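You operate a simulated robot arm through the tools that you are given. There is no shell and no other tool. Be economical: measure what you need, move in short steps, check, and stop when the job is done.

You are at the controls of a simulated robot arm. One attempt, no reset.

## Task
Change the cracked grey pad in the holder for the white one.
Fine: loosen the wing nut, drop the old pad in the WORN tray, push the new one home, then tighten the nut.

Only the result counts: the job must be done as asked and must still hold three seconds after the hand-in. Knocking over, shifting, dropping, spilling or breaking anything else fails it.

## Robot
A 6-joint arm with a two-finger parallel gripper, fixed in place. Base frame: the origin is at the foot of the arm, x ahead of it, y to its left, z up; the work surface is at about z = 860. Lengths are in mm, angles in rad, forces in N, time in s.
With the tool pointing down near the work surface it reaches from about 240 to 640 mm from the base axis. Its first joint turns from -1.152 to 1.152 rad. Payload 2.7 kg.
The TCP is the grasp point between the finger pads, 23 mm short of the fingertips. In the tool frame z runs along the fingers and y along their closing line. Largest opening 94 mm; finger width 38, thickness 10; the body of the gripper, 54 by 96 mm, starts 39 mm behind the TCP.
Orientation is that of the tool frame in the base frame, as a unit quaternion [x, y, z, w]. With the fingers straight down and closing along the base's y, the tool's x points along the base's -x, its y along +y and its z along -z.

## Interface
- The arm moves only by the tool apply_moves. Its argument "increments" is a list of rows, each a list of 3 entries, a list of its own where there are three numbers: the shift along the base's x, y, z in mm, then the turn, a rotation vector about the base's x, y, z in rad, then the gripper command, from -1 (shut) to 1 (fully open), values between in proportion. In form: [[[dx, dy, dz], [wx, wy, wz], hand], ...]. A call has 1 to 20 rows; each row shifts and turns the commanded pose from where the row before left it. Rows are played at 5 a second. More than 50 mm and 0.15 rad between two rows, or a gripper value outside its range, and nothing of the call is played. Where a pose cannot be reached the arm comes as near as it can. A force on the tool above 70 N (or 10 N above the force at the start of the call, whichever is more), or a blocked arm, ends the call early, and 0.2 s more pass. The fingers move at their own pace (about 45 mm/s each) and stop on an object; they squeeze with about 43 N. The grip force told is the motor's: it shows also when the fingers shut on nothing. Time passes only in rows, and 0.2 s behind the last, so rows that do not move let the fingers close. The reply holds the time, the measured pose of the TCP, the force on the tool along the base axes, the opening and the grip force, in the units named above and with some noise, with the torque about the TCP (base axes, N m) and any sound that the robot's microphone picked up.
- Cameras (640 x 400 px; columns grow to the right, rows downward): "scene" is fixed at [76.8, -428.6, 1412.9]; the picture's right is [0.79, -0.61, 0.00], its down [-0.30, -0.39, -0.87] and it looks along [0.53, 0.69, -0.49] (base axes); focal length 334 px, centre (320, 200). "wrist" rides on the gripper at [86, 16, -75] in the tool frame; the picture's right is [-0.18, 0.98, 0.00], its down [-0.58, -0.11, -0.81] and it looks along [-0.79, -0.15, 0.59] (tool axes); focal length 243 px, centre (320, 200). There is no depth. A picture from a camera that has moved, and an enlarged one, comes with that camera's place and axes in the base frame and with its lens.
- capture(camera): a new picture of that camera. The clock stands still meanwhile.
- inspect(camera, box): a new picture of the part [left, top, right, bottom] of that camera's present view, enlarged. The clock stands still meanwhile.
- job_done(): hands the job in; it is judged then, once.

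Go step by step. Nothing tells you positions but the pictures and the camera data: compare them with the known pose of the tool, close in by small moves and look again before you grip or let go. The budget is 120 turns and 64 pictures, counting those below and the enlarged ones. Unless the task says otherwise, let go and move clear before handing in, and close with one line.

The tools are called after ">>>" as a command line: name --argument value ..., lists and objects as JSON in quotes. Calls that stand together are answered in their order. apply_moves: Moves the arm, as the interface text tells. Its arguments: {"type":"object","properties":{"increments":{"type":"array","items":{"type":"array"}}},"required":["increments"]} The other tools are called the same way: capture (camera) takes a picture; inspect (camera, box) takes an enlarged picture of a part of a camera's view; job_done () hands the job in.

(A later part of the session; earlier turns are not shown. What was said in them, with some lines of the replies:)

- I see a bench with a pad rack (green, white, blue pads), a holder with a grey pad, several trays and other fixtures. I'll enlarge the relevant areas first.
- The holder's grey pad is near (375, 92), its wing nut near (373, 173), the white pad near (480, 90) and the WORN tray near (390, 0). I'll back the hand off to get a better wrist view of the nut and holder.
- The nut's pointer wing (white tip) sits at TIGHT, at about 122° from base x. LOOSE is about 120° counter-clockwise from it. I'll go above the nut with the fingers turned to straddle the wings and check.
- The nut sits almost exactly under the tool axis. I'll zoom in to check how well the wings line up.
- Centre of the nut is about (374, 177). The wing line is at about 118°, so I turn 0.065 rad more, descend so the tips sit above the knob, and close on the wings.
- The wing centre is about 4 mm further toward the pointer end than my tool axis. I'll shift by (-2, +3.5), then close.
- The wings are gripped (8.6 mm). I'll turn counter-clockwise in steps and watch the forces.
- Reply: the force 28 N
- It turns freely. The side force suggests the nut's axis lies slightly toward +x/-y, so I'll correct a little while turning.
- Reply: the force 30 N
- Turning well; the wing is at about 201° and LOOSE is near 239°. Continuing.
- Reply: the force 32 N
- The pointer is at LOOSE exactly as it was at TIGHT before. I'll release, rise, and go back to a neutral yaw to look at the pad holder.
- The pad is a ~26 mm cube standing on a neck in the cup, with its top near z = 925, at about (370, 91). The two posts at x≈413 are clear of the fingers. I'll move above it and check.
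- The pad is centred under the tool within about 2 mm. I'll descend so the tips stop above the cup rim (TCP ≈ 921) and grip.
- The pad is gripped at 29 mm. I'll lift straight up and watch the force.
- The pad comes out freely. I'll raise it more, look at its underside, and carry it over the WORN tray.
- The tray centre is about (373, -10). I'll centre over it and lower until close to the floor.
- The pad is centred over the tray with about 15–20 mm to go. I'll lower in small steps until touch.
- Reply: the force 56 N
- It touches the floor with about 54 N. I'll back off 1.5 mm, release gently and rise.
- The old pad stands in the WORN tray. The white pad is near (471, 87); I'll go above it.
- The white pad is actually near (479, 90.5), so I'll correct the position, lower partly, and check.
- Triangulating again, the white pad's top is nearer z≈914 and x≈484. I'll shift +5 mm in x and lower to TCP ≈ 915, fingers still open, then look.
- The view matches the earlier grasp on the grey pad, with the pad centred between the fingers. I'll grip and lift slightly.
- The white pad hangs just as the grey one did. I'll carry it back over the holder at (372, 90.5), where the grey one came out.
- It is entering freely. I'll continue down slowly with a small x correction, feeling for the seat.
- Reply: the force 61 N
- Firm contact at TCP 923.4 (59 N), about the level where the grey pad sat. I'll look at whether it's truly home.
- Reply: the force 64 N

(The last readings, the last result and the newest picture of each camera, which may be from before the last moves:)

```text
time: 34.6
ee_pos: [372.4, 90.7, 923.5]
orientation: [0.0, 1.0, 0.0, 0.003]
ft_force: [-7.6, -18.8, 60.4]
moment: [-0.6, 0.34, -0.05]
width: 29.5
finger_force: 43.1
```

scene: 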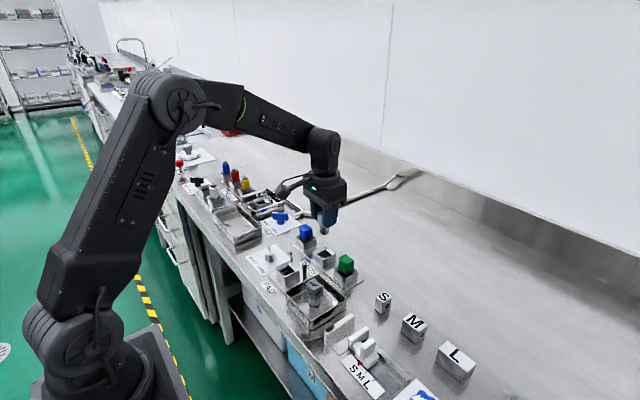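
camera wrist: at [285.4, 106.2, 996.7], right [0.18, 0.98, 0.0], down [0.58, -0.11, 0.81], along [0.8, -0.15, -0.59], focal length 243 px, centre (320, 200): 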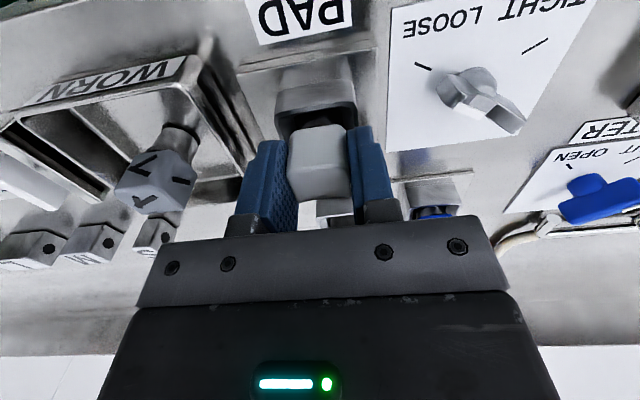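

It is against a hard stop. I'll relax the push, release, rise, and check it against the previous view.

>>> apply_moves --increments '[[[0, 0, 1.5], [0, 0, 0], -1], [[0, 0, 0], [0, 0, 0], -0.3], [[0, 0, 0], [0, 0, 0], 0], [[0, 0, 0], [0, 0, 0], 0.1], [[0, 0, 0], [0, 0, 0], 0.1], [[0, 0, 15], [0, 0, 0], 0.1], [[0, 0, 25], [0, 0, 0], 0.1], [[-2, 0, 40], [0, 0, 0], 0.1], [[-30, 0, 40], [0, 0, 0], 0.1], [[-30, 0, 0], [0, 0, 0], 0.1], [[0, 0, 0], [0, 0, 0], 0.1]]'

>>> inspect --camera "wrist" --box '[270, 60, 390, 210]'

>>> inspect --camera "scene" --box '[240, 225, 336, 285]'

```text
time: 37.0
ee_pos: [307.0, 90.8, 1040.0]
orientation: [0.0, 1.0, 0.0, 0.0]
ft_force: [-0.6, 0.0, -0.1]
moment: [-0.05, 0.0, 0.0]
width: 51.7
finger_force: 0.0
```

```text
2.67 times, centred on (330, 135) of wrist
camera zoom: at [219.3, 106.2, 1113.7], right [0.18, 0.98, 0.0], down [0.58, -0.11, 0.81], along [0.79, -0.15, -0.59], focal length 647 px, centre (293, 373)
```

zoom: 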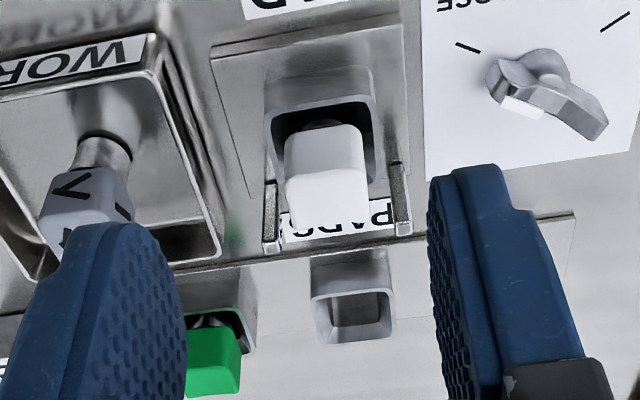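

```text
6.67 times, centred on (288, 255) of scene
camera zoom: at [76.8, -428.6, 1412.9], right [0.79, -0.61, 0.0], down [-0.3, -0.39, -0.87], along [0.53, 0.69, -0.49], focal length 2225 px, centre (533, -167)
```

zoom: 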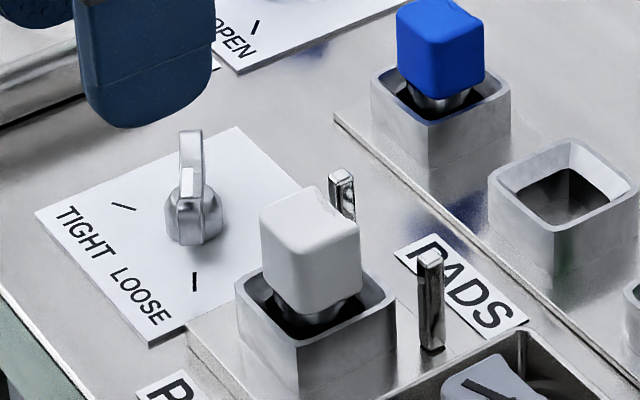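

The white pad sits at the same height and place as the grey one did. Now back to the nut with the LOOSE-side yaw to tighten it.

>>> apply_moves --increments '[[[8, 11, 0], [0, 0, 0.14], 0], [[8, 11, 0], [0, 0, 0.14], 0], [[9, 11, 0], [0, 0, 0.14], 0], [[9, 11, 0], [0, 0, 0.14], 0], [[9, 11, -10], [0, 0, 0.14], 0], [[9, 11, -20], [0, 0, 0.14], 0], [[9, 11, -20], [0, 0, 0.14], 0], [[5.5, 7.5, -20], [0, 0, 0.046], 0], [[0, 0, 0], [0, 0, 0], 0], [[0, 0, 0], [0, 0, 0], 0]]'

>>> capture --camera "wrist"

```text
time: 39.2
ee_pos: [377.0, 177.2, 971.6]
orientation: [-0.491, 0.871, 0.0, -0.001]
ft_force: [0.1, 0.1, -0.6]
moment: [0.04, -0.04, -0.02]
width: 47.0
finger_force: 0.1
```

```text
18 pictures are left
camera wrist: at [317.1, 111.5, 1044.9], right [-0.75, 0.67, 0.0], down [0.39, 0.44, 0.81], along [0.54, 0.6, -0.59], focal length 243 px, centre (320, 200)
```

wrist: 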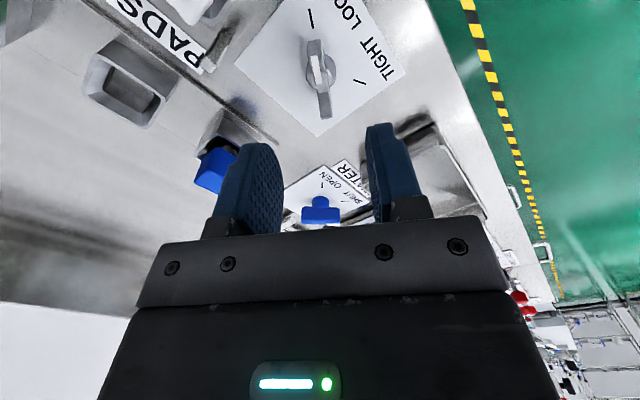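

Aligned with the wings. I'll descend with a small correction and grip.

>>> apply_moves --increments '[[[-1.5, -0.5, -30], [0, 0, 0], 0], [[0, 0, -25], [0, 0, 0], 0], [[0, 0, -10], [0, 0, 0], 0], [[0, 0, -5], [0, 0, 0], 0], [[0, 0, 0], [0, 0, 0], 0]]'

>>> capture --camera "wrist"

```text
time: 40.4
ee_pos: [374.0, 173.8, 902.6]
orientation: [-0.491, 0.871, 0.001, 0.0]
ft_force: [-0.4, 0.9, 0.2]
moment: [0.0, -0.01, 0.01]
width: 46.9
finger_force: 0.0
```

```text
17 pictures are left
camera wrist: at [315.3, 108.3, 975.8], right [-0.74, 0.67, 0.0], down [0.39, 0.44, 0.81], along [0.54, 0.6, -0.59], focal length 243 px, centre (320, 200)
```

wrist: 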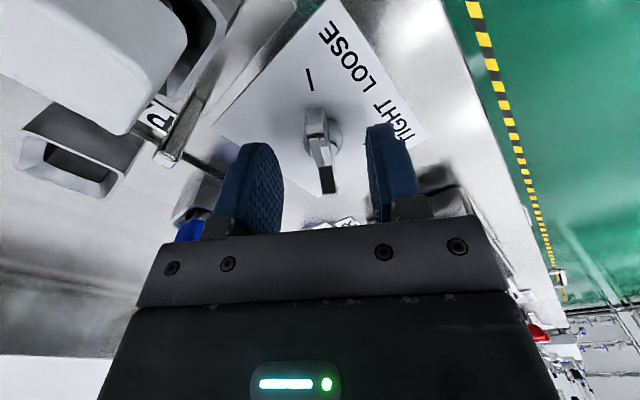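

Good. Close on the wings.

>>> apply_moves --increments '[[[0, 0, -1], [0, 0, 0], -0.5], [[0, 0, 0], [0, 0, 0], -1], [[0, 0, 0], [0, 0, 0], -1], [[0, 0, 0], [0, 0, 0], -1]]'

>>> apply_moves --increments '[[[0, 0, 0], [0, 0, -0.1], -1], [[0, 0, 0], [0, 0, -0.12], -1], [[0, 0, 0], [0, 0, -0.12], -1], [[0, 0, 0], [0, 0, -0.12], -1], [[0, 0, 0], [0, 0, 0], -1]]'

```text
time: 41.4
ee_pos: [374.4, 176.4, 900.6]
orientation: [-0.491, 0.871, 0.0, 0.0]
ft_force: [-8.5, 6.6, 1.6]
moment: [0.05, 0.1, 0.01]
width: 8.8
finger_force: 44.9
```

```text
time: 42.6
ee_pos: [373.2, 175.0, 902.4]
orientation: [-0.279, 0.96, 0.0, -0.001]
ft_force: [-34.0, 17.6, 25.5]
moment: [0.55, 0.01, 0.05]
width: 9.1
finger_force: 45.0
```

Turning clockwise; I'll ease the side load with a small correction.

>>> apply_moves --increments '[[[-1.5, 1, 0.8], [0, 0, -0.08], -1], [[-0.5, 0, 0], [0, 0, -0.12], -1], [[0, 0, 0], [0, 0, -0.12], -1], [[0, 0, 0], [0, 0, -0.12], -1], [[0, 0, 0], [0, 0, 0], -1]]'

```text
time: 43.8
ee_pos: [373.6, 177.2, 901.9]
orientation: [-0.061, 0.998, 0.001, 0.002]
ft_force: [-9.1, 26.0, 12.1]
moment: [0.19, 1.22, 0.04]
width: 9.2
finger_force: 45.5
```

>>> apply_moves --increments '[[[0.5, 1.3, 0.3], [0, 0, -0.1], -1], [[0, 0.3, 0], [0, 0, -0.12], -1], [[0, 0, 0], [0, 0, -0.12], -1], [[0, 0, 0], [0, 0, -0.12], -1], [[0, 0, 0], [0, 0, -0.12], -1], [[0, 0, 0], [0, 0, 0], -1]]'

```text
time: 45.2
ee_pos: [373.0, 178.0, 901.3]
orientation: [0.226, 0.974, 0.001, 0.001]
ft_force: [4.8, 27.7, -22.3]
moment: [-0.2, -0.87, 0.09]
width: 8.7
finger_force: 44.8
```

>>> apply_moves --increments '[[[0, 0.8, -0.8], [0, 0, -0.1], -1], [[0, 0, 0], [0, 0, -0.12], -1], [[0, 0, 0], [0, 0, -0.12], -1], [[0, 0, 0], [0, 0, -0.12], -1], [[0, 0, 0], [0, 0, -0.1], -1], [[0, 0, 0], [0, 0, 0], -1]]'

>>> capture --camera "wrist"

```text
time: 46.6
ee_pos: [373.9, 178.7, 901.2]
orientation: [0.488, 0.873, 0.002, 0.001]
ft_force: [13.2, 10.0, 3.0]
moment: [0.05, 0.03, 0.02]
width: 8.8
finger_force: 44.6
```

```text
16 pictures are left
camera wrist: at [341.4, 260.8, 974.8], right [0.93, 0.36, 0.0], down [0.21, -0.55, 0.81], along [0.29, -0.75, -0.59], focal length 243 px, centre (320, 200)
```

wrist: 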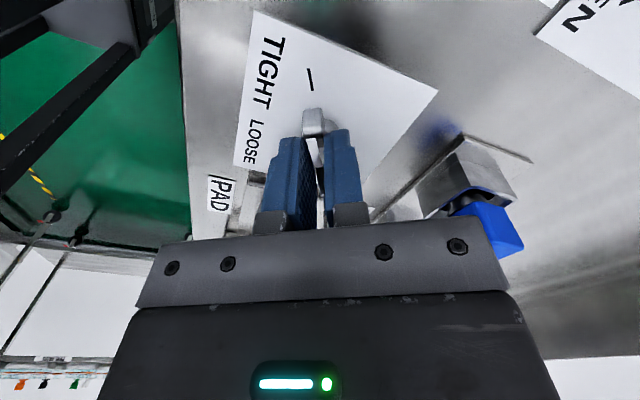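

About 3° left to the original TIGHT position. I'll finish the turn, watching for the stop torque.

>>> apply_moves --increments '[[[0, 0, 0], [0, 0, -0.03], -1], [[0, 0, 0], [0, 0, -0.025], -1], [[0, 0, 0], [0, 0, 0], -1]]'

```text
time: 47.4
ee_pos: [373.3, 179.4, 901.5]
orientation: [0.509, 0.861, 0.0, 0.001]
ft_force: [13.9, 13.8, -2.9]
moment: [-1.08, -0.71, 1.12]
width: 8.7
finger_force: 45.6
```

>>> apply_moves --increments '[[[0, 0, 0], [0, 0, -0.03], -1], [[0, 0, 0], [0, 0, 0], -1]]'

```text
time: 48.0
ee_pos: [373.4, 179.3, 899.6]
orientation: [0.522, 0.853, 0.001, 0.001]
ft_force: [16.1, 11.5, -9.0]
moment: [-0.63, -0.57, 1.83]
width: 9.4
finger_force: 45.3
```

The torque climbs to 1.8 N m against the stop, so the nut is tight. I'll release, rise and verify.

>>> apply_moves --increments '[[[0, 0, 0], [0, 0, 0.03], -1], [[0, 0, 0], [0, 0, 0], -0.4], [[0, 0, 0], [0, 0, 0], -0.1], [[0, 0, 0], [0, 0, 0], 0], [[0, 0, 0], [0, 0, 0], 0], [[0, 0, 25], [0, 0, 0], 0], [[0, 0, 40], [0, 0, 0], 0], [[0, 0, 40], [0, 0, 0], 0], [[-20, 10, 40], [0, 0, 0.1], 0], [[-20, 10, 20], [0, 0, 0.1], 0], [[0, 0, 0], [0, 0, 0], 0]]'

>>> inspect --camera "scene" --box '[240, 220, 368, 310]'

>>> capture --camera "wrist"

```text
time: 50.4
ee_pos: [332.5, 195.4, 1068.7]
orientation: [0.422, 0.907, 0.0, 0.0]
ft_force: [0.2, -0.4, -0.3]
moment: [0.04, 0.01, -0.02]
width: 47.3
finger_force: 0.1
```

```text
4.44 times, centred on (304, 265) of scene
camera zoom: at [76.8, -428.6, 1412.9], right [0.79, -0.61, 0.0], down [-0.3, -0.39, -0.87], along [0.53, 0.69, -0.49], focal length 1484 px, centre (391, -89)
```

zoom: 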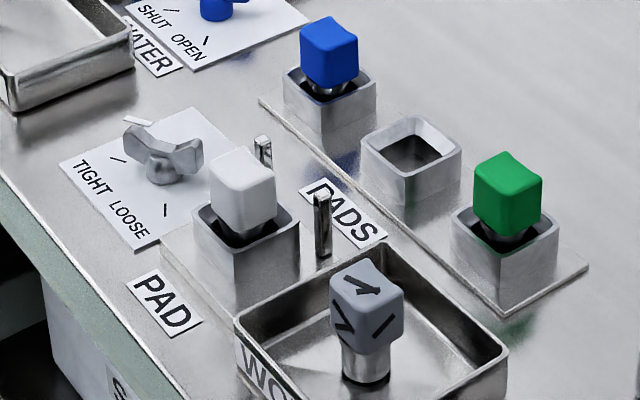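

```text
14 pictures are left
camera wrist: at [288.8, 272.2, 1141.6], right [0.87, 0.49, 0.0], down [0.29, -0.51, 0.81], along [0.4, -0.7, -0.59], focal length 243 px, centre (320, 200)
```

wrist: 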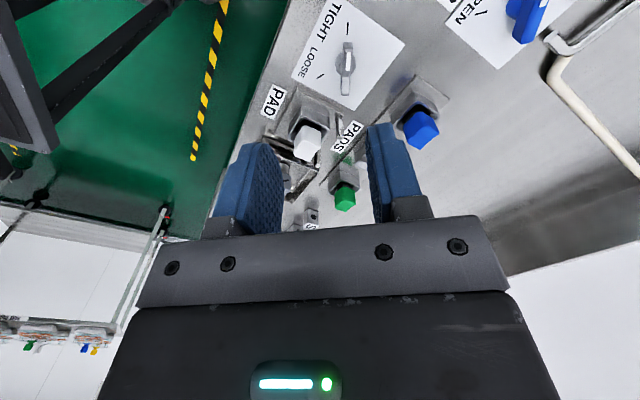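

The white pad is seated, the nut's pointer is back on TIGHT, the grey pad stands in the WORN tray, and nothing else has moved. I'm handing in.

>>> job_done

```text
The job is handed in.
```

The white pad is in the holder and was pushed down until it hit a hard stop. The wing nut is tight with its pointer on TIGHT, and the cracked grey pad is in the WORN tray.
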